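You operate a simulated robot arm through the tools that you are given. There is no shell and no other tool. Be economical: measure what you need, move in short steps, check, and stop when the job is done.

The job below is to be done with a simulated robot arm. You get a single attempt, and the scene is never put back.

JOB
Put the cup in the inside of the water trough. Put the coin cup labelled "10 CENT" from the serving ledge left of the scale on the low scale pan and the coin cup that says "1 EURO" on the back bench top. Put the purple bottle from the serving ledge right of the scale on the bench scale pan and the yellow bottle on the front of the low white table. Press the warmer key two times. Push the right glass lid shut. The order is free. Set down upright: cup, bottle.

Only the result counts: the job must be done as asked and must still hold three seconds after the hand-in. Knocking over, shifting, dropping, spilling or breaking anything else fails it. A push-on lid holds only when it is set on centred and level and pressed home; a screw cap is set on level and turned clockwise until tight.

ROBOT AND FRAMES
A 7-joint arm with a two-finger parallel gripper on a trunk, on a base that drives. Base frame: it is fixed to the floor where the robot stands at the start and does not move with it; the origin is under the middle of the robot, x ahead of it, y to its left, z up. Lengths are in mm, angles in rad, forces in N, time in s.
With the tool pointing down near the work surface it reaches from about 220 to 620 mm from the robot's upright axis, wherever it stands. Its first joint turns from -2.897 to 2.897 rad. Places, roughly: back bench [-1200, -200, 900]; bench scale pan (28x20 cm) [260, -3300, 960]; bottle [250, -750, 1000]; coin cup [250, 500, 750]; cup [500, -250, 1000]; front of the low white table (20x17 cm) [-1120, -1900, 760]; inside of the water trough (37x26 cm) [540, 2100, 640]; low scale pan (28x20 cm) [-1240, -1620, 860]; right glass lid [-1300, 1900, 1000]; warmer key [-1100, 2000, 900]. Payload 1.57 kg.
The TCP is the grasp point between the finger pads, 30 mm short of the fingertips. In the tool frame z runs along the fingers and y along their closing line. The gripper opens to 80 mm. The fingers are 17 mm wide and 12 mm thick; the gripper's body (40 by 82 mm) begins 80 mm behind the TCP.
Orientation is told as [roll, pitch, yaw] about the base's x, y, z axes, in that order, counted from this pose: with the fingers straight down and closing along the base's y, the tool's x points along the base's -x, its y along +y and its z along -z.

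CONTROLS
- The arm moves only by the tool send_rows. Its argument "steps" is a list of rows, each an object (a shift or turn left out is 0, a gripper value left out holds the last) with "dp": the shift along the base's x, y, z in mm, a list of three; "angular": the turn, a rotation vector about the base's x, y, z in rad, a list of three; "jaw": the finger opening in mm, from 0 to 80. In form: [{"dp": [x, y, z], "angular": [ax, ay, az], "jaw": jaw}, ...]. A call has 1 to 8 rows; each row shifts and turns the commanded pose from where the row before left it. Rows are played at 5 a second. More than 50 mm and 0.15 rad between two rows, or a gripper value outside its range, and nothing of the call is played. A pose out of reach is approached as far as the arm can. The call stops where the force on the tool passes 40 N (or 10 N more than at its start, if that is more) or the arm is blocked; 0.2 s more then pass. The fingers move at their own pace (about 72 mm/s each) and stop on an object; they squeeze with about 32 N. The grip force told is the motor's: it shows also when the fingers shut on nothing. Time passes only in rows, and 0.2 s behind the last, so rows that do not move let the fingers close. The reply holds the time, the measured pose of the TCP, the force on the tool along the base axes, the opening and the grip force, in the units named above and with some noise, with the torque about the TCP (base axes, N m) and any sound that the robot's microphone picked up.
- Cameras (640 x 400 px; columns grow to the right, rows downward): "scene" is now at [244.8, 14.2, 1436.7]; the picture's right is [0.05, -1.00, 0.00], its down [-0.77, -0.04, -0.63] and it looks along [0.63, 0.03, -0.77] (base axes); focal length 214 px, centre (320, 200). "wrist" rides on the gripper at [72, -7, -122] in the tool frame; the picture's right is [0.09, 1.00, 0.00], its down [-0.84, 0.08, -0.54] and it looks along [-0.54, 0.05, 0.84] (tool axes); focal length 238 px, centre (320, 200). There is no depth. A picture from a camera that has moved, and an enlarged one, comes with that camera's place and axes in the base frame and with its lens. The place of the scene camera against the robot may be out by one fixed shift of up to 12 mm in any direction.
- grab_frame(camera): a new picture of that camera. No time passes.
- move_column(by): slides the trunk up (or, below 0, down) by that many mm; the arm and the scene camera ride with it, the base frame stays. It gives what a move gives, with no picture.
- roll_base(legs): drives the robot by 1 to 6 legs, each [ahead, left, turn to the left] in mm, mm and rad, along the robot's own axes; the way and the turn of a leg run together, so that a leg with both is an arc; at most 1500 mm and 3.142 rad a leg. The arm and the cameras ride along, it lands a little off, and it stops where it bumps. It gives what a move gives.
- turn_head(pan, tilt): turns the head with the scene camera to pan (to the left, within 1.501 rad either way) and tilt (down, from -0.506 to 1.204), counted from straight ahead of the robot. It gives what a move gives.
- close_up(camera, box): a new picture of the part [left, top, right, bottom] of that camera's present view, enlarged. No time passes.
- finish_job(): hands the job in; it is judged then, once.

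Go step by step. Nothing tells you exact positions but the pictures and the camera data: compare them with the known pose of the tool, close in by small moves and look again before you grip or let go. The budget is 186 turns and 148 pictures, counting those below and the enlarged ones. Unless the task says otherwise, let go and move clear before handing in.

The tools are called after ">>>" by a JSON object that holds its "fn" and its "kwargs". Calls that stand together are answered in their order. send_rows: Moves the arm, as the interface text tells. Its arguments: {"type":"object","properties":{"steps":{"type":"array"}},"required":["steps"]} The other tools are called the same way: move_column (by) slides the trunk up or down; roll_base (legs) drives the base; turn_head (pan, tilt) turns the head that bears the scene camera; grab_frame (camera) takes a picture; close_up (camera, box) takes an enlarged picture of a part of a camera's view; finish_job () hands the job in.

At the start:

```text
time_s: 0.0
eef_pos: [485.1, 102.5, 1251.6]
tool_rot: [0.0, -0.001, -0.001]
force: [0.0, -0.5, -0.4]
ft_torque: [0.02, -0.03, -0.01]
width: 79.9
gripper_force: 0.1
trunk travel left (down, up): [-675.0, 315.0]
robot x, y, heading: [0.1, 3.0, -0.002]
head pan, tilt: [0.047, 0.885]
```

scene: 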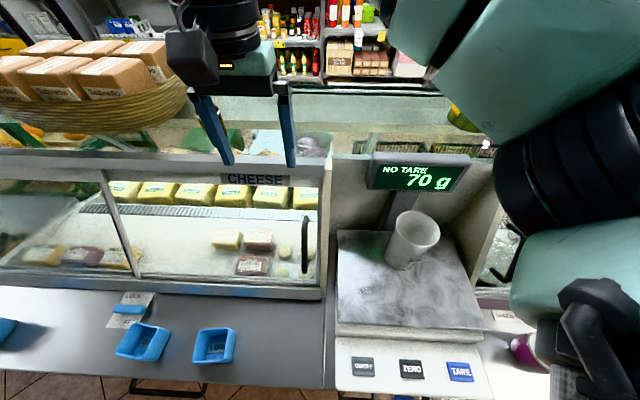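
wrist: 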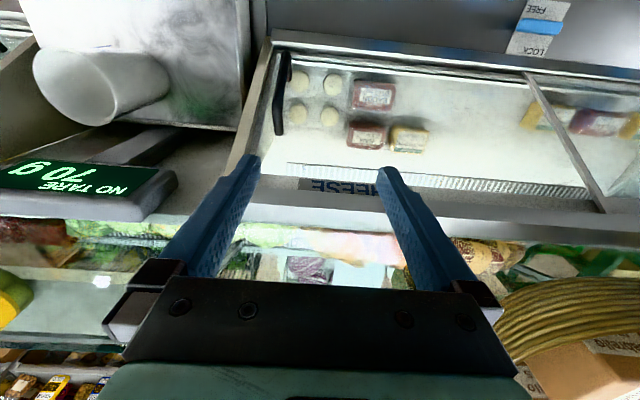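

The cup stands on the scale ahead-right, with two blue coin cups on the ledge to the left and a purple bottle to the right. I'll look closer at each before moving.

>>> {"fn": "close_up", "kwargs": {"camera": "scene", "box": [80, 270, 280, 395]}}

>>> {"fn": "close_up", "kwargs": {"camera": "scene", "box": [330, 180, 530, 305]}}

>>> {"fn": "turn_head", "kwargs": {"pan": -0.9, "tilt": 0.9}}

>>> {"fn": "grab_frame", "kwargs": {"camera": "scene"}}

>>> {"fn": "turn_head", "kwargs": {"pan": 0.6, "tilt": 1.1}}

>>> {"fn": "grab_frame", "kwargs": {"camera": "scene"}}

```text
3.20 times, centred on (180, 332) of scene
camera zoom: at [244.8, 14.2, 1436.7], right [0.05, -1.0, 0.0], down [-0.77, -0.04, -0.63], along [0.63, 0.03, -0.77], focal length 686 px, centre (768, -224)
```

zoom: 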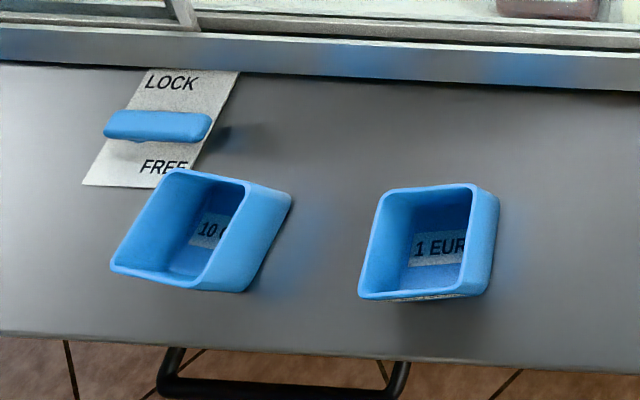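

```text
3.20 times, centred on (430, 242) of scene
camera zoom: at [244.8, 14.2, 1436.7], right [0.05, -1.0, 0.0], down [-0.77, -0.04, -0.63], along [0.63, 0.03, -0.77], focal length 686 px, centre (-32, 64)
```

zoom: 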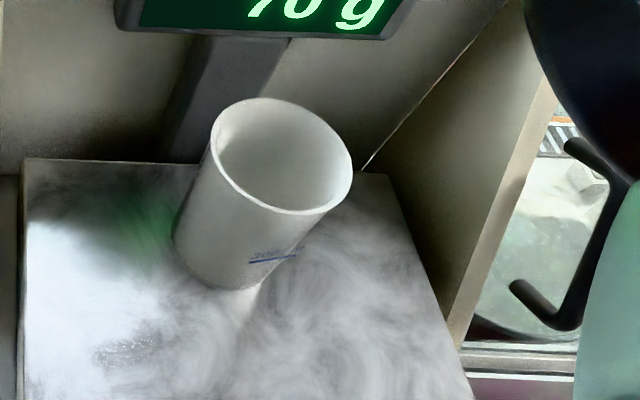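

```text
time_s: 1.2
eef_pos: [485.3, 102.6, 1251.4]
tool_rot: [0.0, -0.001, -0.001]
force: [-0.2, -0.4, -0.1]
ft_torque: [0.0, 0.02, 0.02]
width: 80.2
gripper_force: 0.0
trunk travel left (down, up): [-675.0, 315.0]
robot x, y, heading: [-0.9, 0.9, 0.0]
head pan, tilt: [-0.901, 0.901]
```

```text
143 pictures are left
camera scene: at [215.5, -48.5, 1435.5], right [-0.78, -0.62, 0.0], down [-0.49, 0.61, -0.62], along [0.39, -0.49, -0.78], focal length 214 px, centre (320, 200)
```

scene: 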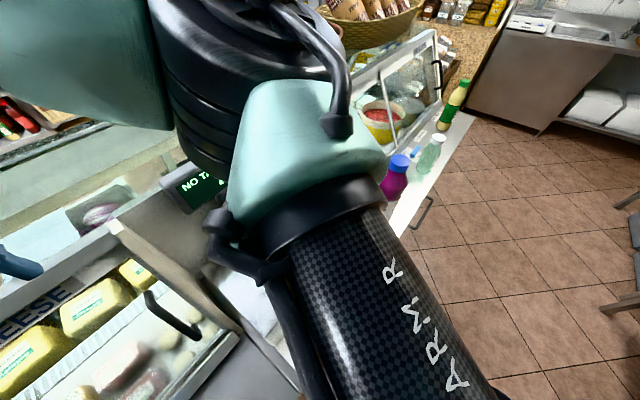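

```text
time_s: 2.8
eef_pos: [484.7, 101.8, 1251.3]
tool_rot: [-0.001, -0.001, 0.001]
force: [-0.1, -0.2, -0.4]
ft_torque: [-0.02, 0.02, -0.01]
width: 80.0
gripper_force: 0.1
trunk travel left (down, up): [-675.0, 315.0]
robot x, y, heading: [1.0, 1.1, -0.003]
head pan, tilt: [0.6, 1.1]
```

```text
142 pictures are left
camera scene: at [220.6, 46.2, 1421.7], right [0.56, -0.83, 0.0], down [-0.74, -0.5, -0.45], along [0.37, 0.26, -0.89], focal length 214 px, centre (320, 200)
```

scene: 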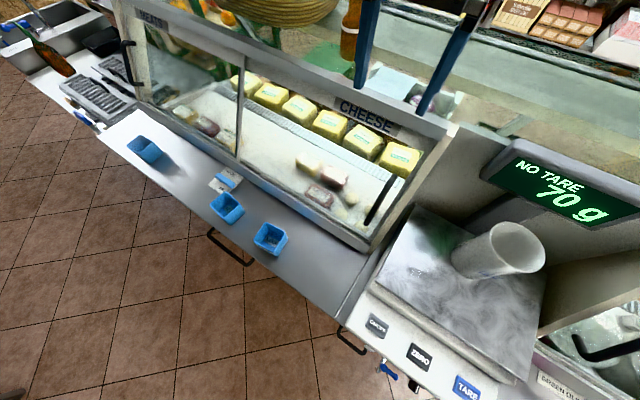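

Three coin cups stand on the left ledge; I'll check the third one's label and bring the hand above the pair.

>>> {"fn": "close_up", "kwargs": {"camera": "scene", "box": [100, 110, 300, 260]}}

>>> {"fn": "send_rows", "kwargs": {"steps": [{"dp": [-30, 37, 0]}, {"dp": [-40, 37, -20]}, {"dp": [-40, 37, -30]}, {"dp": [-40, 37, -40]}, {"dp": [-40, 40, -45]}, {"dp": [-5, 40, -45]}, {"dp": [0, 40, -45]}]}}

>>> {"fn": "grab_frame", "kwargs": {"camera": "wrist"}}

>>> {"fn": "grab_frame", "kwargs": {"camera": "scene"}}

```text
2.67 times, centred on (200, 185) of scene
camera zoom: at [220.6, 46.2, 1421.7], right [0.56, -0.83, 0.0], down [-0.74, -0.5, -0.45], along [0.37, 0.26, -0.89], focal length 572 px, centre (640, 240)
```

zoom: 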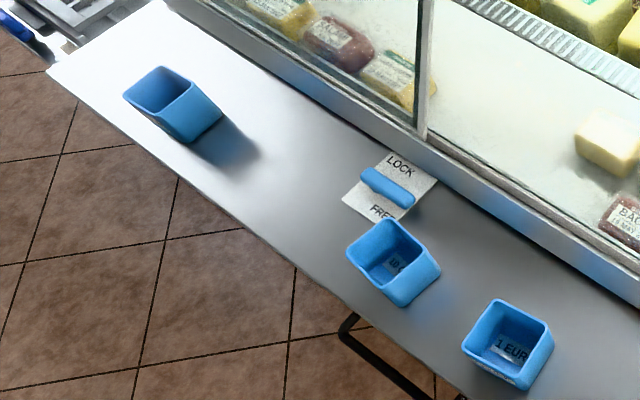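

```text
refused: row 2 steps farther than a row can; nothing moved
```

```text
140 pictures are left
camera wrist: at [412.9, 96.4, 1374.1], right [-0.09, 1.0, 0.0], down [0.84, 0.08, 0.54], along [0.54, 0.05, -0.84], focal length 238 px, centre (320, 200)
```

wrist: 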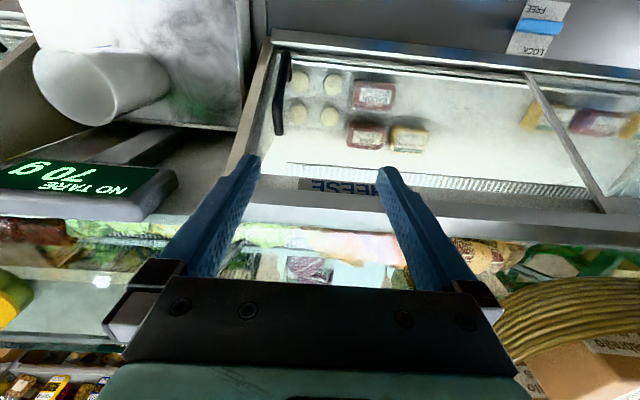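

```text
139 pictures are left
camera scene: at [220.6, 46.2, 1421.7], right [0.56, -0.83, 0.0], down [-0.74, -0.5, -0.45], along [0.37, 0.26, -0.89], focal length 214 px, centre (320, 200)
```

scene: 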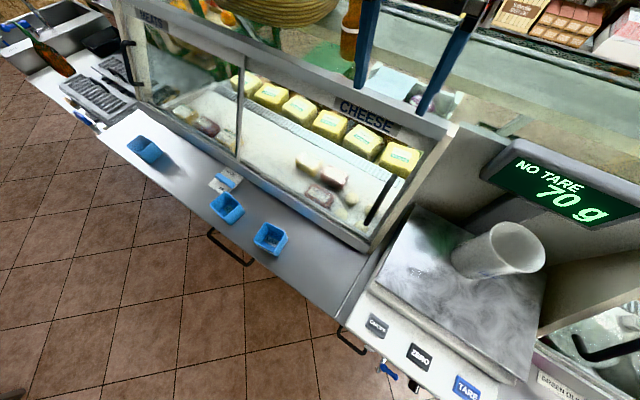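

The row limit is 50 mm in total length, so I use shorter rows to go above the 1 EURO cup.

>>> {"fn": "send_rows", "kwargs": {"steps": [{"dp": [-30, 30, 0]}, {"dp": [-30, 30, -20]}, {"dp": [-30, 25, -25]}, {"dp": [-30, 25, -25]}, {"dp": [-30, 25, -25]}, {"dp": [-25, 25, -30]}, {"dp": [-20, 20, -40]}, {"dp": [0, 5, -45]}]}}

>>> {"fn": "grab_frame", "kwargs": {"camera": "wrist"}}

>>> {"fn": "grab_frame", "kwargs": {"camera": "scene"}}

```text
time_s: 4.6
eef_pos: [285.6, 287.6, 1043.7]
tool_rot: [0.0, -0.002, 0.0]
force: [0.6, -0.2, 0.0]
ft_torque: [-0.05, -0.02, 0.0]
width: 80.0
gripper_force: 0.0
trunk travel left (down, up): [-675.0, 315.0]
robot x, y, heading: [1.9, -3.1, 0.002]
head pan, tilt: [0.6, 1.1]
```

```text
138 pictures are left
camera wrist: at [214.6, 282.2, 1166.6], right [-0.09, 1.0, 0.0], down [0.84, 0.08, 0.54], along [0.54, 0.05, -0.84], focal length 238 px, centre (320, 200)
```

wrist: 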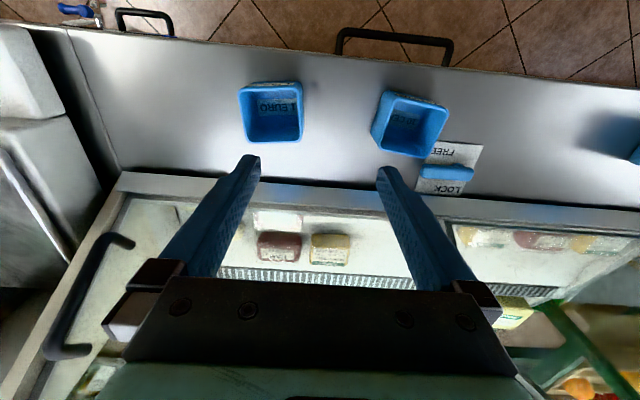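

```text
137 pictures are left
camera scene: at [220.7, 46.4, 1421.7], right [0.56, -0.83, 0.0], down [-0.74, -0.5, -0.45], along [0.37, 0.26, -0.89], focal length 214 px, centre (320, 200)
```

scene: 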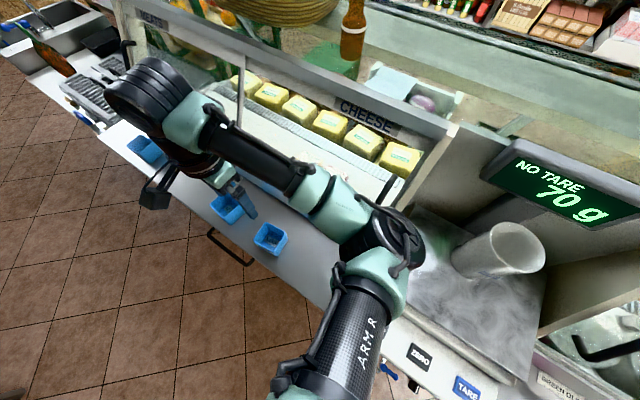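

The 1 EURO cup's rim triangulates to about (277, 235, 907), the 10 CENT cup to (274, 387). I'll hover over 1 EURO and look closer.

>>> {"fn": "send_rows", "kwargs": {"steps": [{"dp": [-5, -30, -20]}, {"dp": [-4, -22, -30]}, {"dp": [0, 0, -25]}]}}

>>> {"fn": "grab_frame", "kwargs": {"camera": "wrist"}}

```text
time_s: 5.4
eef_pos: [277.8, 234.0, 969.3]
tool_rot: [0.001, -0.001, -0.001]
force: [0.1, 0.4, -0.1]
ft_torque: [-0.02, 0.03, 0.01]
width: 80.0
gripper_force: 0.1
trunk travel left (down, up): [-675.0, 315.0]
robot x, y, heading: [2.9, -3.8, 0.003]
head pan, tilt: [0.6, 1.1]
```

```text
136 pictures are left
camera wrist: at [206.7, 228.5, 1091.2], right [-0.09, 1.0, 0.0], down [0.84, 0.08, 0.54], along [0.54, 0.05, -0.84], focal length 238 px, centre (320, 200)
```

wrist: 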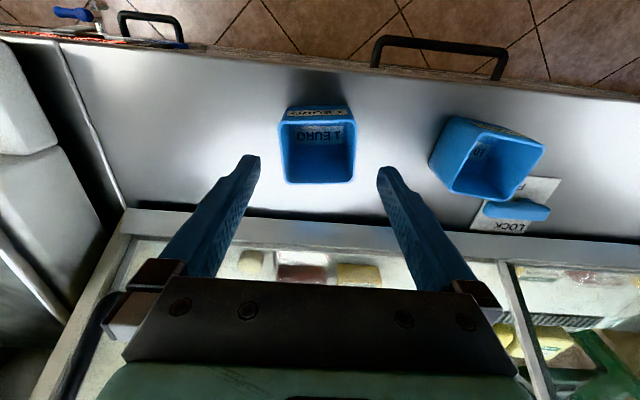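

Cup is nearly under the hand, rim about 58 mm square around z≈915. I descend part way and look again.

>>> {"fn": "send_rows", "kwargs": {"steps": [{"dp": [-2, 0, -20]}, {"dp": [0, 0, -12]}]}}

>>> {"fn": "grab_frame", "kwargs": {"camera": "wrist"}}

>>> {"fn": "close_up", "kwargs": {"camera": "scene", "box": [180, 150, 340, 270]}}

```text
time_s: 6.0
eef_pos: [279.9, 236.4, 937.2]
tool_rot: [0.0, 0.0, 0.001]
force: [0.7, 0.3, -0.3]
ft_torque: [0.01, 0.04, 0.0]
width: 79.8
gripper_force: 0.0
trunk travel left (down, up): [-675.0, 315.0]
robot x, y, heading: [1.2, 0.6, -0.0]
head pan, tilt: [0.6, 1.1]
```

```text
135 pictures are left
camera wrist: at [207.1, 229.5, 1059.2], right [-0.09, 1.0, 0.0], down [0.84, 0.08, 0.54], along [0.54, 0.05, -0.84], focal length 238 px, centre (320, 200)
```

wrist: 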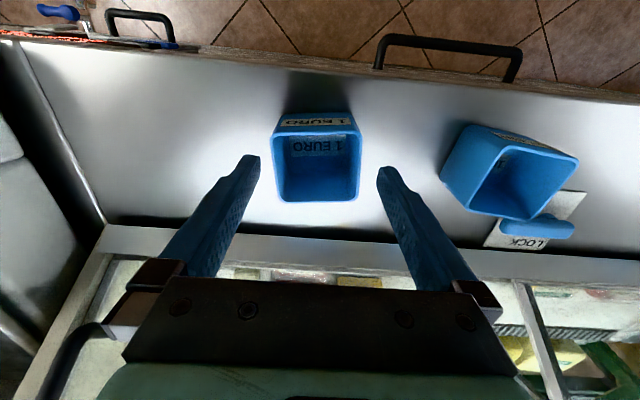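

```text
3.33 times, centred on (260, 210) of scene
camera zoom: at [220.6, 46.3, 1421.7], right [0.56, -0.83, 0.0], down [-0.74, -0.5, -0.45], along [0.37, 0.26, -0.89], focal length 715 px, centre (520, 167)
```

zoom: 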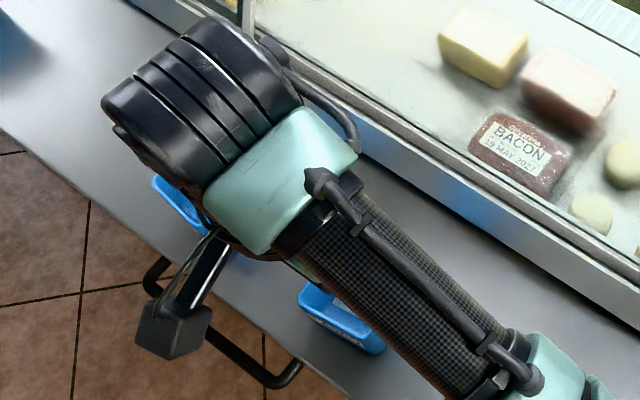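

Rim height is now about z≈905 at (277, 234), well centred between fingers. I go down to just below the rim and close.

>>> {"fn": "send_rows", "kwargs": {"steps": [{"dp": [0, 0, -20]}, {"dp": [0, 0, -12]}, {"dp": [0, 0, -8]}]}}

>>> {"fn": "grab_frame", "kwargs": {"camera": "wrist"}}

```text
time_s: 6.8
eef_pos: [278.1, 235.3, 896.2]
tool_rot: [0.001, 0.001, -0.004]
force: [-0.2, 0.6, 0.6]
ft_torque: [0.0, 0.01, 0.01]
width: 79.7
gripper_force: 0.0
trunk travel left (down, up): [-675.0, 315.0]
robot x, y, heading: [1.1, -1.1, -0.001]
head pan, tilt: [0.6, 1.1]
```

```text
133 pictures are left
camera wrist: at [206.3, 229.5, 1018.7], right [-0.09, 1.0, 0.0], down [0.84, 0.08, 0.54], along [0.54, 0.05, -0.84], focal length 238 px, centre (320, 200)
```

wrist: 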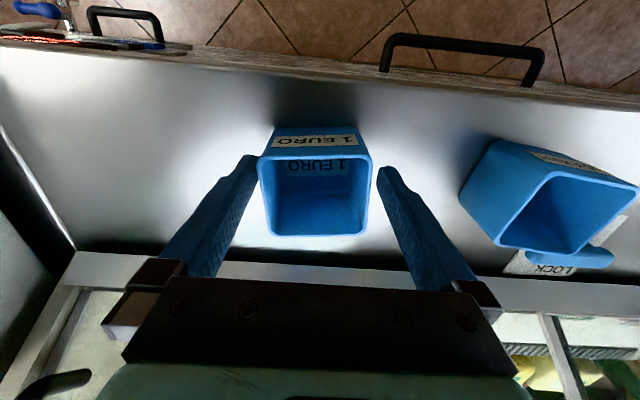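

The rim sits about 12 mm above the TCP and the cup is between the fingers. Closing now.

>>> {"fn": "send_rows", "kwargs": {"steps": [{"dp": [2, -1, 0], "jaw": 50}, {"jaw": 40}, {}, {}]}}

>>> {"fn": "send_rows", "kwargs": {"steps": [{"dp": [0, 0, 15]}, {"dp": [0, 0, 30]}, {"dp": [0, 0, 45]}]}}

>>> {"fn": "grab_frame", "kwargs": {"camera": "wrist"}}

```text
time_s: 7.8
eef_pos: [279.9, 235.4, 896.6]
tool_rot: [0.001, 0.0, -0.001]
force: [-0.8, 1.4, 4.9]
ft_torque: [0.09, 0.02, 0.05]
width: 66.7
gripper_force: 32.0
trunk travel left (down, up): [-675.0, 315.0]
robot x, y, heading: [-1.9, -1.5, 0.0]
head pan, tilt: [0.6, 1.1]
```

```text
time_s: 8.6
eef_pos: [279.1, 234.5, 983.5]
tool_rot: [0.0, -0.002, 0.0]
force: [0.4, 0.0, -0.6]
ft_torque: [-0.01, 0.01, 0.0]
width: 66.2
gripper_force: 32.1
trunk travel left (down, up): [-675.0, 315.0]
robot x, y, heading: [0.6, -3.0, 0.0]
head pan, tilt: [0.6, 1.1]
```

```text
132 pictures are left
camera wrist: at [206.7, 228.8, 1105.6], right [-0.09, 1.0, 0.0], down [0.84, 0.08, 0.54], along [0.54, 0.05, -0.84], focal length 238 px, centre (320, 200)
```

wrist: 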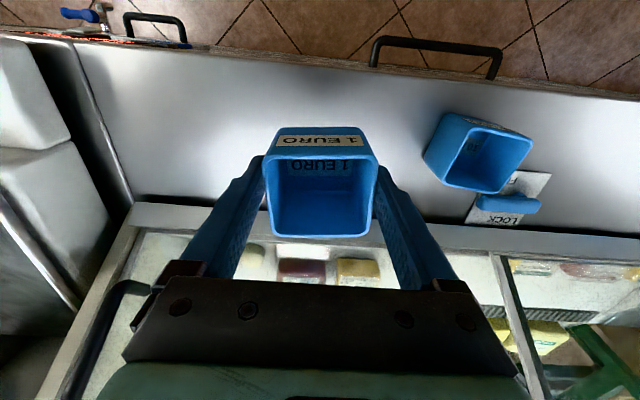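

The 1 EURO cup is held firmly. I'll raise it, tuck in, and turn left to look at the back bench.

>>> {"fn": "send_rows", "kwargs": {"steps": [{"dp": [0, 0, 45]}, {"dp": [0, -10, 45]}, {"dp": [0, -40, 25]}, {"dp": [0, -45, 0]}, {"dp": [0, -40, 0]}]}}

>>> {"fn": "roll_base", "kwargs": {"legs": [[-150, 0, 0], [0, 0, 1.571]]}}

>>> {"fn": "turn_head", "kwargs": {"pan": 0.9, "tilt": 0.5}}

>>> {"fn": "grab_frame", "kwargs": {"camera": "scene"}}

>>> {"fn": "turn_head", "kwargs": {"pan": 0.0, "tilt": 0.5}}

>>> {"fn": "grab_frame", "kwargs": {"camera": "scene"}}

```text
time_s: 9.8
eef_pos: [276.4, 102.4, 1099.8]
tool_rot: [0.001, -0.001, 0.0]
force: [-0.1, 0.2, 1.0]
ft_torque: [0.04, 0.02, -0.01]
width: 66.2
gripper_force: 32.0
trunk travel left (down, up): [-675.0, 315.0]
robot x, y, heading: [-0.6, -0.4, 0.002]
head pan, tilt: [0.6, 1.1]
```

```text
time_s: 15.0
eef_pos: [-254.1, 276.3, 1100.8]
tool_rot: [-0.002, 0.0, 1.576]
force: [0.1, 0.1, -0.6]
ft_torque: [-0.03, -0.01, 0.05]
width: 65.5
gripper_force: 31.9
trunk travel left (down, up): [-675.0, 315.0]
robot x, y, heading: [-150.4, 2.0, 1.578]
head pan, tilt: [0.6, 1.1]
```

```text
time_s: 16.0
eef_pos: [-254.6, 275.6, 1100.1]
tool_rot: [0.0, -0.001, 1.574]
force: [-0.1, -0.6, 0.0]
ft_torque: [-0.01, -0.01, -0.02]
width: 65.3
gripper_force: 32.0
trunk travel left (down, up): [-675.0, 315.0]
robot x, y, heading: [-147.6, -3.8, 1.581]
head pan, tilt: [0.901, 0.499]
```

```text
131 pictures are left
camera scene: at [-223.8, 236.7, 1469.3], right [0.62, 0.79, 0.0], down [0.38, -0.3, -0.88], along [-0.69, 0.54, -0.48], focal length 214 px, centre (320, 200)
```

scene: 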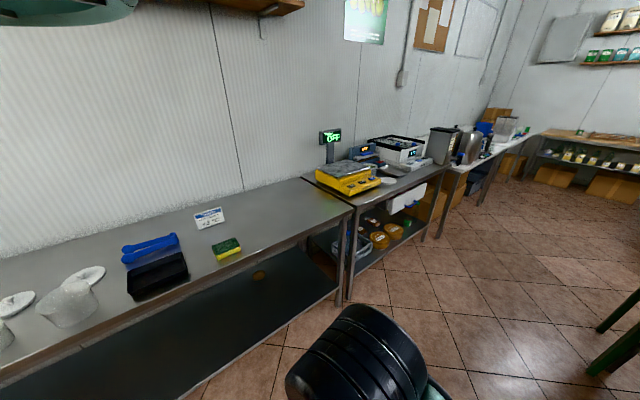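

```text
time_s: 17.2
eef_pos: [-254.0, 277.0, 1099.7]
tool_rot: [0.0, 0.0, 1.574]
force: [-0.3, -0.3, 0.1]
ft_torque: [0.04, 0.0, 0.01]
width: 65.3
gripper_force: 31.9
trunk travel left (down, up): [-675.0, 315.0]
robot x, y, heading: [-150.7, 2.6, 1.576]
head pan, tilt: [0.0, 0.499]
```

```text
130 pictures are left
camera scene: at [-152.8, 271.5, 1469.4], right [1.0, 0.01, 0.0], down [0.0, -0.48, -0.88], along [0.0, 0.88, -0.48], focal length 214 px, centre (320, 200)
```

scene: 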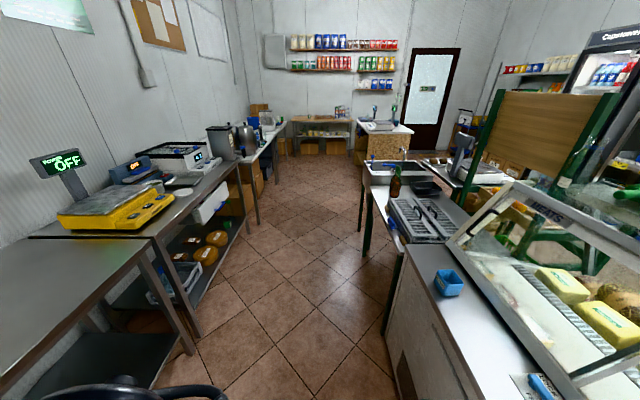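

The back bench top is clear between the sponge and its right end (about (-1030, 600)). I'll drive there and face it.

>>> {"fn": "roll_base", "kwargs": {"legs": [[600, 0, 0], [0, 330, 0], [0, 0, 1.571]]}}

>>> {"fn": "turn_head", "kwargs": {"pan": 0.3, "tilt": 0.8}}

>>> {"fn": "grab_frame", "kwargs": {"camera": "scene"}}

>>> {"fn": "grab_frame", "kwargs": {"camera": "wrist"}}

```text
time_s: 26.1
eef_pos: [-762.6, 495.6, 1099.2]
tool_rot: [0.002, 0.001, 3.108]
force: [0.6, -0.9, -0.4]
ft_torque: [0.0, 0.01, -0.01]
width: 64.7
gripper_force: 32.1
trunk travel left (down, up): [-675.0, 315.0]
robot x, y, heading: [-484.9, 586.4, 3.107]
head pan, tilt: [0.0, 0.499]
```

```text
time_s: 26.9
eef_pos: [-760.3, 495.9, 1100.1]
tool_rot: [0.002, 0.0, 3.107]
force: [0.4, 0.8, -0.1]
ft_torque: [-0.02, 0.01, 0.01]
width: 64.6
gripper_force: 31.8
trunk travel left (down, up): [-675.0, 315.0]
robot x, y, heading: [-482.2, 590.4, 3.111]
head pan, tilt: [0.3, 0.799]
```

```text
129 pictures are left
camera scene: at [-731.3, 584.2, 1443.5], right [-0.26, 0.96, 0.0], down [0.69, 0.19, -0.7], along [-0.67, -0.18, -0.72], focal length 214 px, centre (320, 200)
```

scene: 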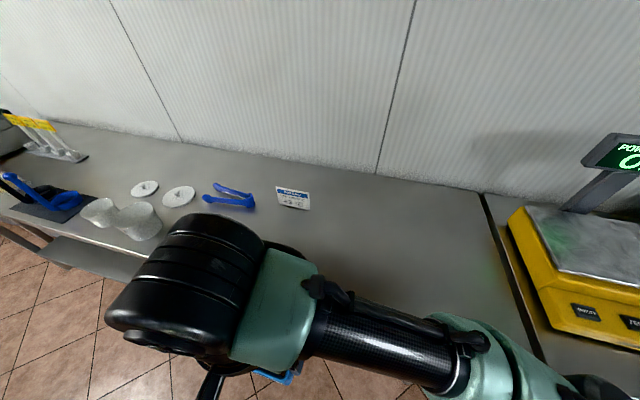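

```text
128 pictures are left
camera wrist: at [-689.6, 500.2, 1222.2], right [0.06, -1.0, 0.0], down [-0.84, -0.05, 0.54], along [-0.54, -0.03, -0.84], focal length 238 px, centre (320, 200)
```

wrist: 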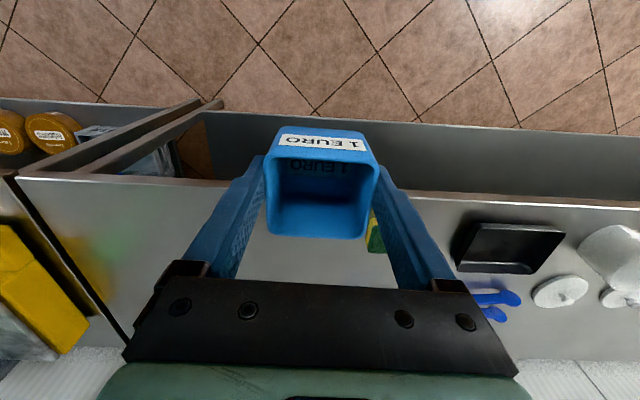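

Bench top seems at z≈890–900. I'll move over (-1000, 625) and descend to about 60 mm above it.

>>> {"fn": "send_rows", "kwargs": {"steps": [{"dp": [-40, 20, 0]}, {"dp": [-40, 20, 0]}, {"dp": [-40, 20, 0]}, {"dp": [-40, 20, -10]}, {"dp": [-40, 20, -20]}, {"dp": [-40, 20, -20]}, {"dp": [0, 10, -40]}, {"dp": [0, 0, -40]}]}}

>>> {"fn": "grab_frame", "kwargs": {"camera": "wrist"}}

>>> {"fn": "grab_frame", "kwargs": {"camera": "scene"}}

```text
time_s: 28.7
eef_pos: [-1001.5, 623.8, 970.3]
tool_rot: [-0.001, 0.001, 3.11]
force: [-0.2, -0.4, -0.5]
ft_torque: [0.01, 0.01, 0.01]
width: 64.6
gripper_force: 32.2
trunk travel left (down, up): [-675.0, 315.0]
robot x, y, heading: [-485.8, 590.4, 3.111]
head pan, tilt: [0.3, 0.799]
```

```text
127 pictures are left
camera wrist: at [-927.9, 628.2, 1092.5], right [0.06, -1.0, 0.0], down [-0.84, -0.05, 0.54], along [-0.54, -0.03, -0.84], focal length 238 px, centre (320, 200)
```

wrist: 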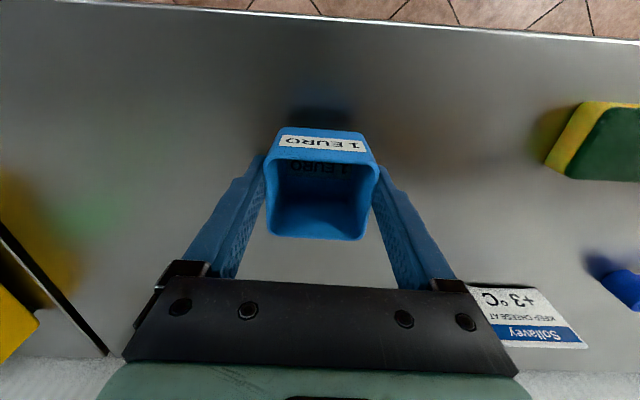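

```text
126 pictures are left
camera scene: at [-731.6, 583.8, 1443.4], right [-0.27, 0.96, 0.0], down [0.69, 0.19, -0.7], along [-0.67, -0.18, -0.72], focal length 214 px, centre (320, 200)
```

scene: 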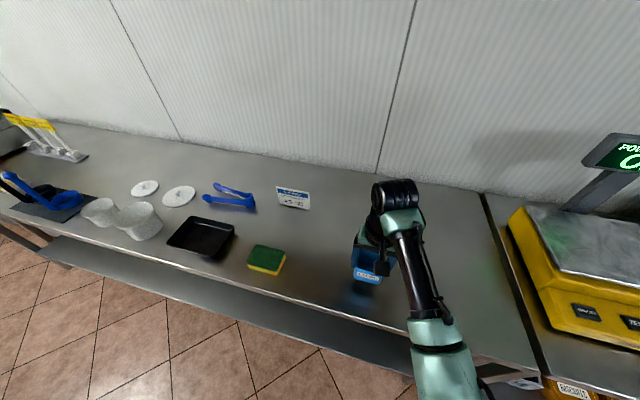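

Clear spot. Lowering gently until contact.

>>> {"fn": "send_rows", "kwargs": {"steps": [{"dp": [0, 0, -10]}, {"dp": [0, 0, -8]}, {"dp": [0, 0, -6]}, {"dp": [0, 0, -5]}]}}

>>> {"fn": "grab_frame", "kwargs": {"camera": "wrist"}}

```text
time_s: 29.7
eef_pos: [-1001.8, 624.3, 940.5]
tool_rot: [-0.001, -0.002, 3.111]
force: [-0.3, 0.7, 0.0]
ft_torque: [0.01, 0.0, 0.01]
width: 64.7
gripper_force: 31.6
trunk travel left (down, up): [-675.0, 315.0]
robot x, y, heading: [-484.3, 589.4, 3.114]
head pan, tilt: [0.3, 0.799]
```

```text
125 pictures are left
camera wrist: at [-929.9, 630.3, 1062.9], right [0.06, -1.0, 0.0], down [-0.84, -0.05, 0.54], along [-0.54, -0.03, -0.84], focal length 238 px, centre (320, 200)
```

wrist: 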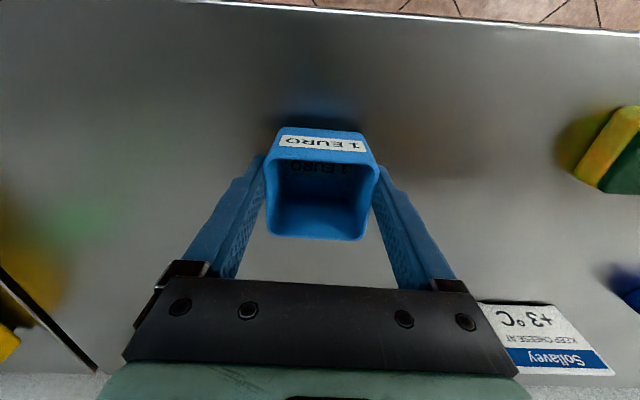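

Almost touching; continue with small steps.

>>> {"fn": "send_rows", "kwargs": {"steps": [{"dp": [0, 0, -3]}, {"dp": [0, 0, -3]}, {"dp": [0, 0, -3]}]}}

>>> {"fn": "send_rows", "kwargs": {"steps": [{"dp": [0, 0, -3]}, {"dp": [0, 0, -3]}]}}

```text
time_s: 30.5
eef_pos: [-1001.6, 625.0, 932.3]
tool_rot: [0.0, 0.001, 3.105]
force: [-0.1, 0.0, 0.2]
ft_torque: [-0.03, -0.01, -0.02]
width: 64.7
gripper_force: 32.4
trunk travel left (down, up): [-675.0, 315.0]
robot x, y, heading: [-482.1, 587.3, 3.107]
head pan, tilt: [0.3, 0.799]
```

```text
time_s: 31.1
eef_pos: [-1002.3, 625.9, 924.7]
tool_rot: [0.003, -0.002, 3.11]
force: [-0.3, -0.5, -0.4]
ft_torque: [0.02, -0.02, 0.0]
width: 64.8
gripper_force: 31.9
trunk travel left (down, up): [-675.0, 315.0]
robot x, y, heading: [-481.2, 588.9, 3.118]
head pan, tilt: [0.3, 0.799]
```

>>> {"fn": "send_rows", "kwargs": {"steps": [{"dp": [0, 0, -3]}, {"dp": [0, 0, -3]}, {"dp": [0, 0, -3]}]}}

>>> {"fn": "grab_frame", "kwargs": {"camera": "wrist"}}

```text
time_s: 31.9
eef_pos: [-1002.2, 625.0, 917.3]
tool_rot: [0.001, 0.002, 3.109]
force: [0.1, -0.1, -0.5]
ft_torque: [-0.01, -0.03, 0.0]
width: 64.8
gripper_force: 31.8
trunk travel left (down, up): [-675.0, 315.0]
robot x, y, heading: [-484.3, 592.7, 3.111]
head pan, tilt: [0.3, 0.799]
```

```text
124 pictures are left
camera wrist: at [-929.4, 629.7, 1039.1], right [0.06, -1.0, 0.0], down [-0.84, -0.05, 0.54], along [-0.54, -0.03, -0.84], focal length 238 px, centre (320, 200)
```

wrist: 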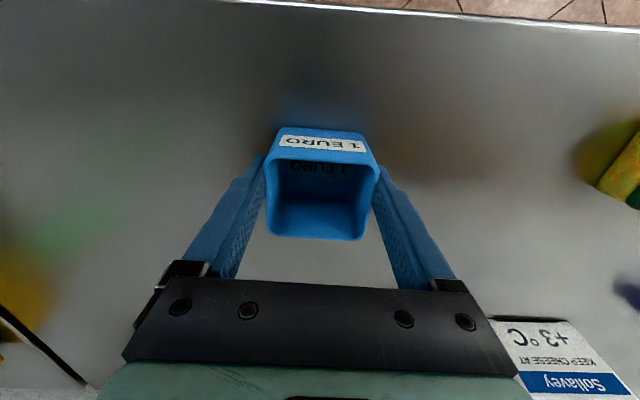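

No contact yet; continue down in small steps.

>>> {"fn": "send_rows", "kwargs": {"steps": [{"dp": [0, 0, -4]}, {"dp": [0, 0, -3]}, {"dp": [0, 0, -3]}]}}

>>> {"fn": "send_rows", "kwargs": {"steps": [{"dp": [0, 0, -3]}, {"dp": [0, 0, -3]}]}}

>>> {"fn": "grab_frame", "kwargs": {"camera": "wrist"}}

```text
time_s: 32.7
eef_pos: [-1001.0, 625.4, 912.3]
tool_rot: [0.001, -0.013, 3.111]
force: [1.6, -4.0, 38.2]
ft_torque: [-0.18, -0.24, 0.06]
width: 64.7
gripper_force: 32.6
trunk travel left (down, up): [-675.0, 315.0]
robot x, y, heading: [-481.6, 591.1, 3.109]
head pan, tilt: [0.3, 0.799]
```

```text
time_s: 33.1
eef_pos: [-1005.3, 626.7, 913.1]
tool_rot: [0.0, -0.016, 3.114]
force: [8.7, -2.0, 24.3]
ft_torque: [0.01, -0.71, 0.0]
width: 64.8
gripper_force: 32.3
trunk travel left (down, up): [-675.0, 315.0]
robot x, y, heading: [-484.1, 589.9, 3.111]
head pan, tilt: [0.3, 0.799]
stopped in row 2: the force on the tool passed its limit at 50 N (the readings are from after the stop); the commanded pose is now the measured one
```

```text
123 pictures are left
camera wrist: at [-930.4, 631.1, 1033.3], right [0.06, -1.0, 0.0], down [-0.83, -0.05, 0.56], along [-0.55, -0.03, -0.83], focal length 238 px, centre (320, 200)
```

wrist: 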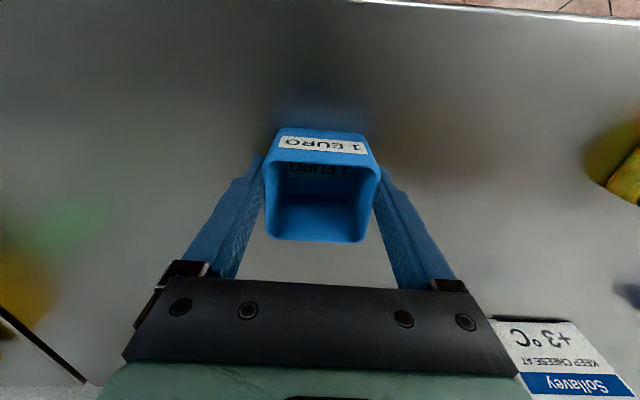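

Contact made at TCP z≈912 (bench ≈870). Open and lift clear.

>>> {"fn": "send_rows", "kwargs": {"steps": [{"dp": [0, 0, 1]}, {"jaw": 80}, {}, {"dp": [0, 0, 15], "angular": [0, 0, 0]}, {"dp": [0, 0, 40]}, {"dp": [0, 0, 45]}]}}

>>> {"fn": "grab_frame", "kwargs": {"camera": "wrist"}}

```text
time_s: 34.5
eef_pos: [-1002.2, 627.4, 1007.3]
tool_rot: [0.0, -0.012, 3.11]
force: [0.7, -0.9, 0.7]
ft_torque: [0.0, 0.02, 0.0]
width: 80.2
gripper_force: 0.1
trunk travel left (down, up): [-675.0, 315.0]
robot x, y, heading: [-481.3, 591.0, 3.109]
head pan, tilt: [0.3, 0.799]
```

```text
122 pictures are left
camera wrist: at [-929.5, 632.1, 1128.8], right [0.06, -1.0, 0.0], down [-0.83, -0.05, 0.55], along [-0.55, -0.03, -0.83], focal length 238 px, centre (320, 200)
```

wrist: 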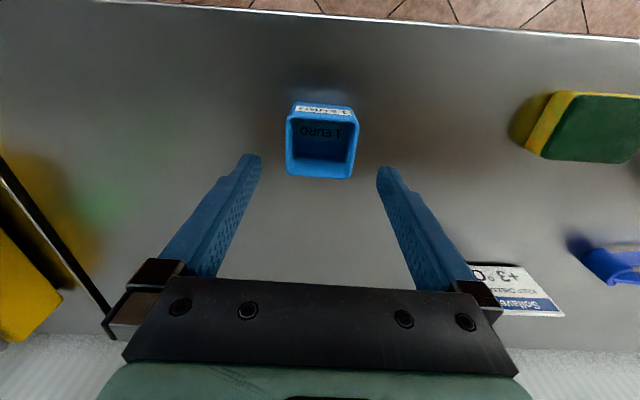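

The 1 EURO cup stands upright on the bench. Hand is empty, so next the lid and warmer key farther along this side; I tuck the arm and look that way.

>>> {"fn": "send_rows", "kwargs": {"steps": [{"dp": [20, 0, 40]}, {"dp": [40, 0, 25]}, {"dp": [45, -15, 10]}, {"dp": [45, -20, 0]}, {"dp": [40, -20, 0]}, {"dp": [35, -20, 0]}]}}

>>> {"fn": "roll_base", "kwargs": {"legs": [[0, -700, 0.03]]}}

>>> {"fn": "turn_head", "kwargs": {"pan": -0.7, "tilt": 0.6}}

>>> {"fn": "grab_frame", "kwargs": {"camera": "scene"}}

```text
time_s: 36.0
eef_pos: [-781.1, 550.5, 1083.4]
tool_rot: [0.001, -0.012, 3.11]
force: [0.5, -1.1, 0.4]
ft_torque: [-0.02, 0.02, 0.04]
width: 80.1
gripper_force: 0.1
trunk travel left (down, up): [-675.0, 315.0]
robot x, y, heading: [-482.9, 591.7, 3.11]
head pan, tilt: [0.3, 0.799]
```

```text
time_s: 39.8
eef_pos: [-766.5, 1243.2, 1082.2]
tool_rot: [0.0, -0.012, 3.131]
force: [0.3, 0.0, 0.2]
ft_torque: [-0.01, -0.02, 0.01]
width: 79.9
gripper_force: 0.0
trunk travel left (down, up): [-675.0, 315.0]
robot x, y, heading: [-465.4, 1286.0, 3.129]
head pan, tilt: [0.3, 0.799]
```

```text
time_s: 41.1
eef_pos: [-767.1, 1242.2, 1081.5]
tool_rot: [-0.001, -0.012, 3.13]
force: [-0.4, -1.0, -0.1]
ft_torque: [0.0, 0.0, 0.0]
width: 79.8
gripper_force: 0.1
trunk travel left (down, up): [-675.0, 315.0]
robot x, y, heading: [-468.2, 1289.3, 3.133]
head pan, tilt: [-0.7, 0.6]
```

```text
121 pictures are left
camera scene: at [-705.5, 1358.9, 1460.3], right [0.65, 0.76, 0.0], down [0.43, -0.37, -0.82], along [-0.63, 0.54, -0.57], focal length 214 px, centre (320, 200)
```

scene: 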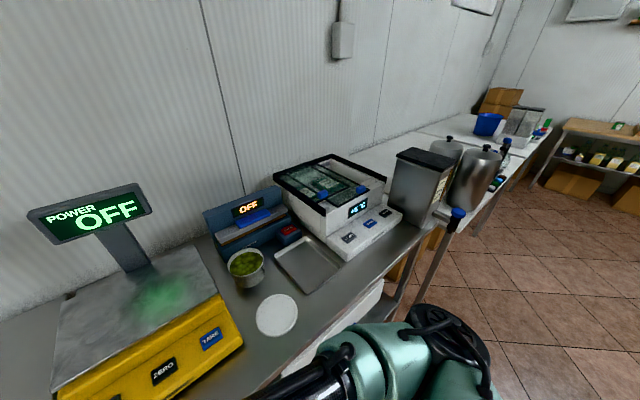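

I see the appliance with two glass lids and blue grips, and three keys on its front. Zoom in.

>>> {"fn": "close_up", "kwargs": {"camera": "scene", "box": [220, 140, 420, 265]}}

>>> {"fn": "close_up", "kwargs": {"camera": "scene", "box": [430, 110, 560, 240]}}

```text
3.20 times, centred on (320, 202) of scene
camera zoom: at [-705.5, 1358.9, 1460.3], right [0.65, 0.76, 0.0], down [0.43, -0.37, -0.82], along [-0.63, 0.54, -0.57], focal length 686 px, centre (320, 192)
```

zoom: 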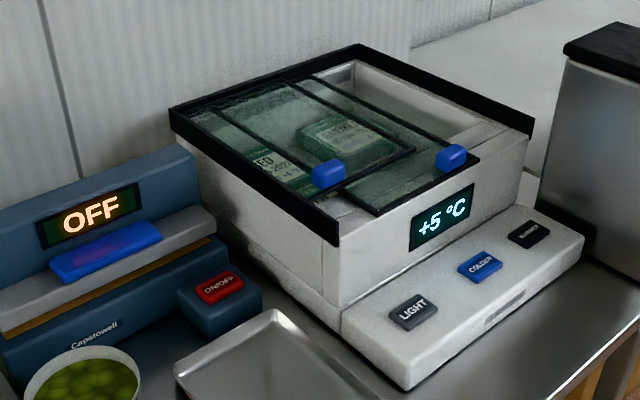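

```text
3.08 times, centred on (495, 175) of scene
camera zoom: at [-705.5, 1358.9, 1460.3], right [0.65, 0.76, 0.0], down [0.43, -0.37, -0.82], along [-0.63, 0.54, -0.57], focal length 660 px, centre (-218, 277)
```

zoom: 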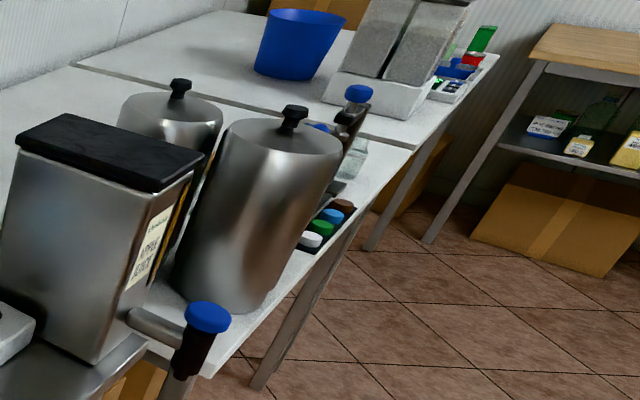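

The cooler has keys LIGHT, COLDER, WARMER (rightmost), and the right lid is slid left, leaving a gap at the right. I'll drive in front of it and look with the wrist camera.

>>> {"fn": "roll_base", "kwargs": {"legs": [[0, -630, 0], [110, 0, 0]]}}

>>> {"fn": "turn_head", "kwargs": {"pan": 0.0, "tilt": 0.8}}

>>> {"fn": "grab_frame", "kwargs": {"camera": "scene"}}

>>> {"fn": "grab_frame", "kwargs": {"camera": "wrist"}}

```text
time_s: 45.4
eef_pos: [-871.7, 1869.0, 1082.8]
tool_rot: [0.001, -0.012, -3.14]
force: [-0.8, 0.2, -0.2]
ft_torque: [-0.02, -0.02, -0.03]
width: 80.2
gripper_force: 0.1
trunk travel left (down, up): [-675.0, 315.0]
robot x, y, heading: [-572.4, 1916.1, 3.148]
head pan, tilt: [-0.7, 0.6]
```

```text
time_s: 46.4
eef_pos: [-871.2, 1869.1, 1082.8]
tool_rot: [-0.001, -0.013, -3.141]
force: [0.2, 0.2, -0.6]
ft_torque: [0.01, -0.02, 0.0]
width: 79.9
gripper_force: 0.1
trunk travel left (down, up): [-675.0, 315.0]
robot x, y, heading: [-573.2, 1916.2, 3.141]
head pan, tilt: [0.0, 0.799]
```

```text
118 pictures are left
camera scene: at [-824.8, 1928.3, 1443.4], right [0.0, 1.0, 0.0], down [0.72, 0.0, -0.7], along [-0.7, 0.0, -0.72], focal length 214 px, centre (320, 200)
```

scene: 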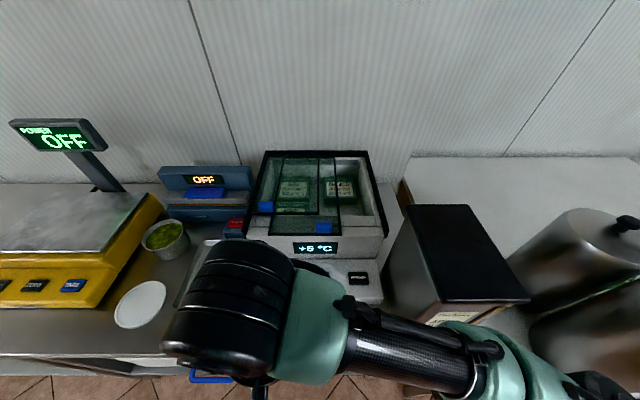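

```text
117 pictures are left
camera wrist: at [-797.6, 1875.9, 1204.4], right [0.09, -1.0, 0.0], down [-0.83, -0.08, 0.55], along [-0.55, -0.05, -0.83], focal length 238 px, centre (320, 200)
```

wrist: 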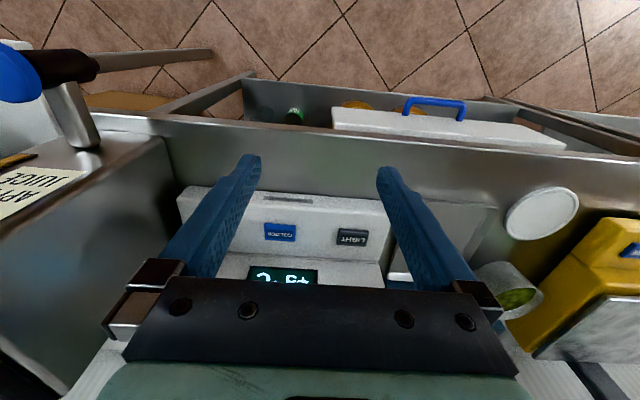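

Warmer key triangulates to (-1065, 2026, 907), the right lid's grip to about (-1137, 1938, 1026). Close-up to understand the lids.

>>> {"fn": "close_up", "kwargs": {"camera": "scene", "box": [235, 140, 405, 300]}}

```text
2.50 times, centred on (320, 220) of scene
camera zoom: at [-824.8, 1928.3, 1443.4], right [0.0, 1.0, 0.0], down [0.72, 0.0, -0.7], along [-0.7, 0.0, -0.72], focal length 536 px, centre (320, 150)
```

zoom: 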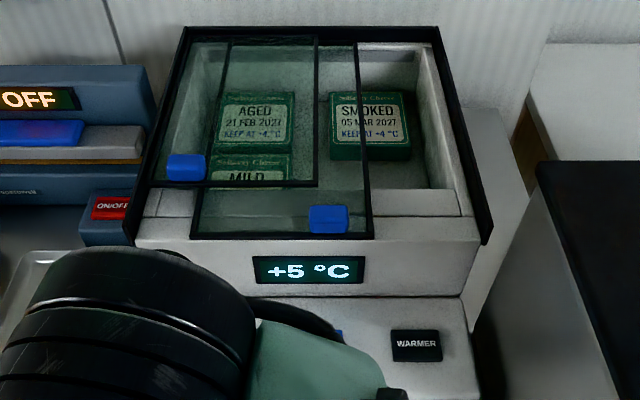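

Both lids slide sideways; the right (front, lower) lid must go about 100 mm to +y. First the warmer key: closed fingers above (-1065, 2026).

>>> {"fn": "send_rows", "kwargs": {"steps": [{"dp": [-15, 20, 20], "jaw": 0}, {"dp": [-30, 30, 0]}, {"dp": [-35, 30, 0]}, {"dp": [-35, 30, 0]}, {"dp": [-35, 25, 0]}, {"dp": [-35, 22, 0]}, {"dp": [-9, 0, -30]}, {"dp": [0, 0, -40]}]}}

>>> {"fn": "grab_frame", "kwargs": {"camera": "wrist"}}

>>> {"fn": "grab_frame", "kwargs": {"camera": "scene"}}

```text
time_s: 48.2
eef_pos: [-1063.8, 2024.5, 1031.4]
tool_rot: [0.001, -0.012, -3.143]
force: [0.4, -0.3, 0.4]
ft_torque: [0.02, -0.01, 0.0]
width: 0.0
gripper_force: 21.4
trunk travel left (down, up): [-675.0, 315.0]
robot x, y, heading: [-573.8, 1916.3, 3.144]
head pan, tilt: [0.0, 0.799]
```

```text
115 pictures are left
camera wrist: at [-990.9, 2031.1, 1153.1], right [0.09, -1.0, 0.0], down [-0.83, -0.08, 0.55], along [-0.55, -0.05, -0.83], focal length 238 px, centre (320, 200)
```

wrist: 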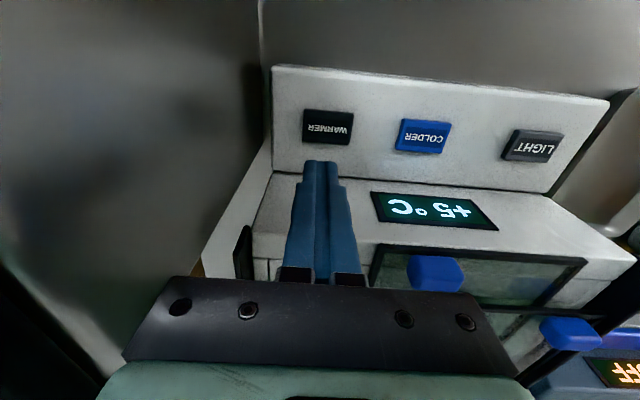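

```text
114 pictures are left
camera scene: at [-824.9, 1928.2, 1443.4], right [0.0, 1.0, 0.0], down [0.72, 0.0, -0.7], along [-0.7, 0.0, -0.72], focal length 214 px, centre (320, 200)
```

scene: 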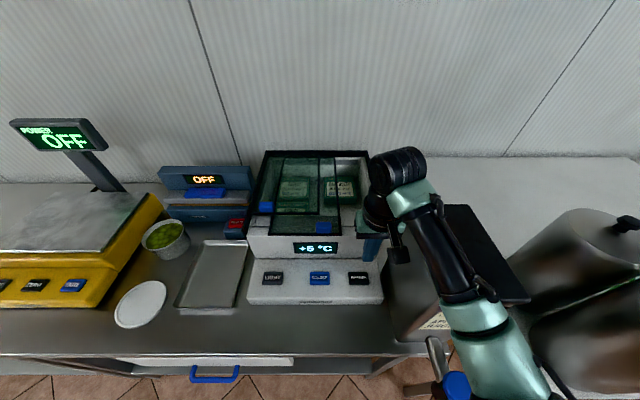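

The fingertip is just behind the WARMER key, positions agree. I descend to just above it.

>>> {"fn": "send_rows", "kwargs": {"steps": [{"dp": [2, -5, -30]}, {"dp": [0, 0, -25]}, {"dp": [0, 0, -20]}, {"dp": [0, 0, -8]}]}}

>>> {"fn": "grab_frame", "kwargs": {"camera": "wrist"}}

```text
time_s: 49.2
eef_pos: [-1061.7, 2022.6, 949.5]
tool_rot: [0.0, -0.01, -3.142]
force: [0.5, 0.1, 0.3]
ft_torque: [0.02, -0.03, -0.02]
width: 0.0
gripper_force: 21.3
trunk travel left (down, up): [-675.0, 315.0]
robot x, y, heading: [-570.9, 1916.7, 3.142]
head pan, tilt: [0.0, 0.799]
```

```text
113 pictures are left
camera wrist: at [-988.3, 2029.7, 1070.9], right [0.09, -1.0, 0.0], down [-0.83, -0.08, 0.55], along [-0.55, -0.05, -0.83], focal length 238 px, centre (320, 200)
```

wrist: 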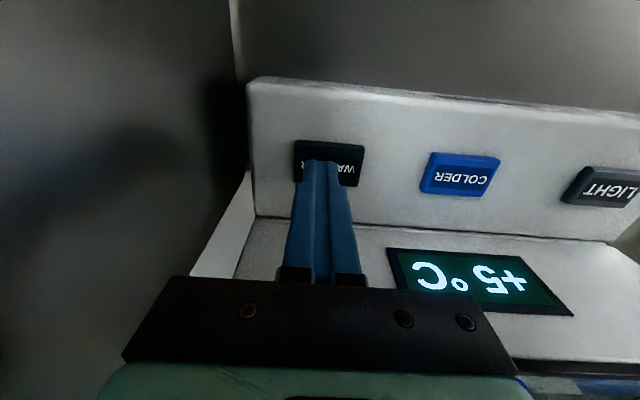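

Right over the key. Pressing in small steps and watching force and sound.

>>> {"fn": "send_rows", "kwargs": {"steps": [{"dp": [0, 0, -5]}, {"dp": [0, 0, -3]}, {"dp": [0, 0, -2]}]}}

>>> {"fn": "send_rows", "kwargs": {"steps": [{"dp": [0, 0, -2]}, {"dp": [0, 0, -2]}]}}

```text
time_s: 50.0
eef_pos: [-1063.6, 2021.5, 940.0]
tool_rot: [-0.001, -0.012, -3.141]
force: [0.7, 1.1, 1.9]
ft_torque: [0.01, -0.03, -0.01]
width: 0.0
gripper_force: 21.5
trunk travel left (down, up): [-675.0, 315.0]
robot x, y, heading: [-573.1, 1918.3, 3.143]
head pan, tilt: [0.0, 0.799]
heard: click
```

```text
time_s: 50.6
eef_pos: [-1063.0, 2021.4, 936.6]
tool_rot: [-0.002, -0.017, -3.142]
force: [-1.3, 0.3, 9.7]
ft_torque: [-0.01, -0.01, -0.11]
width: 0.0
gripper_force: 21.7
trunk travel left (down, up): [-675.0, 315.0]
robot x, y, heading: [-573.1, 1917.2, 3.144]
head pan, tilt: [0.0, 0.799]
```

One click heard on the first press. Lift off, check the display, then press once more.

>>> {"fn": "send_rows", "kwargs": {"steps": [{"dp": [0, 0, 6]}, {"dp": [0, 0, 10]}, {}]}}

>>> {"fn": "grab_frame", "kwargs": {"camera": "wrist"}}

```text
time_s: 51.4
eef_pos: [-1063.5, 2020.9, 952.6]
tool_rot: [0.0, -0.012, -3.14]
force: [0.0, 0.1, 0.2]
ft_torque: [0.0, -0.01, 0.01]
width: 0.0
gripper_force: 21.1
trunk travel left (down, up): [-675.0, 315.0]
robot x, y, heading: [-571.3, 1915.9, 3.146]
head pan, tilt: [0.0, 0.799]
```

```text
112 pictures are left
camera wrist: at [-990.6, 2027.4, 1074.5], right [0.09, -1.0, 0.0], down [-0.83, -0.08, 0.55], along [-0.55, -0.05, -0.83], focal length 238 px, centre (320, 200)
```

wrist: 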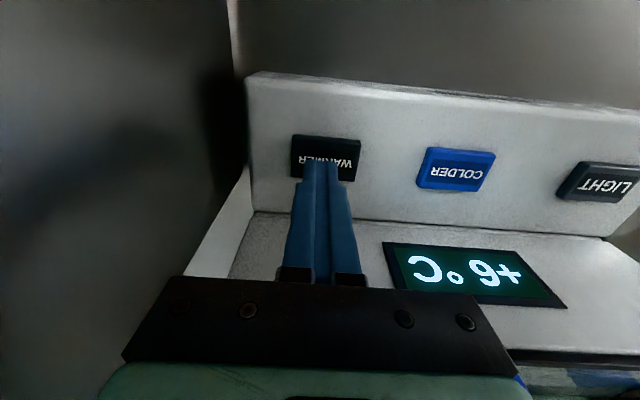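

Display went +5 → +6. Second press.

>>> {"fn": "send_rows", "kwargs": {"steps": [{"dp": [0, 0, -8]}, {"dp": [0, 0, -4]}, {"dp": [0, 0, -2]}]}}

>>> {"fn": "send_rows", "kwargs": {"steps": [{"dp": [0, 0, 10]}, {"dp": [0, 0, 10]}, {}]}}

>>> {"fn": "grab_frame", "kwargs": {"camera": "wrist"}}

```text
time_s: 52.2
eef_pos: [-1064.5, 2020.1, 937.7]
tool_rot: [0.0, -0.014, 3.142]
force: [-0.9, 1.2, 3.2]
ft_torque: [0.0, -0.01, 0.0]
width: 0.0
gripper_force: 21.2
trunk travel left (down, up): [-675.0, 315.0]
robot x, y, heading: [-571.4, 1919.1, 3.137]
head pan, tilt: [0.0, 0.799]
heard: click
```

```text
time_s: 53.0
eef_pos: [-1064.1, 2020.2, 958.7]
tool_rot: [0.0, -0.01, -3.138]
force: [0.5, 0.3, -0.3]
ft_torque: [-0.02, 0.01, -0.02]
width: 0.0
gripper_force: 21.2
trunk travel left (down, up): [-675.0, 315.0]
robot x, y, heading: [-571.2, 1917.4, 3.141]
head pan, tilt: [0.0, 0.799]
```

```text
111 pictures are left
camera wrist: at [-990.7, 2026.9, 1079.7], right [0.09, -1.0, 0.0], down [-0.83, -0.08, 0.55], along [-0.55, -0.05, -0.83], focal length 238 px, centre (320, 200)
```

wrist: 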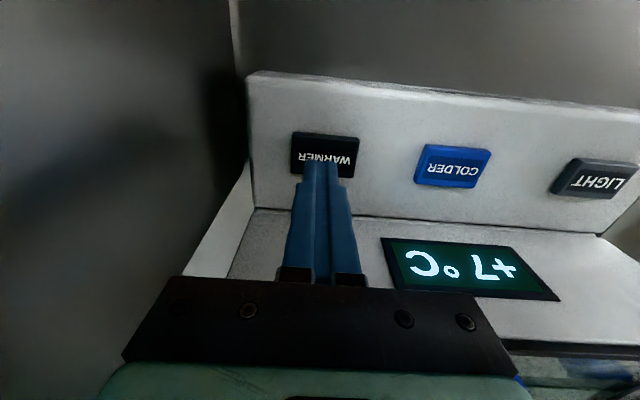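

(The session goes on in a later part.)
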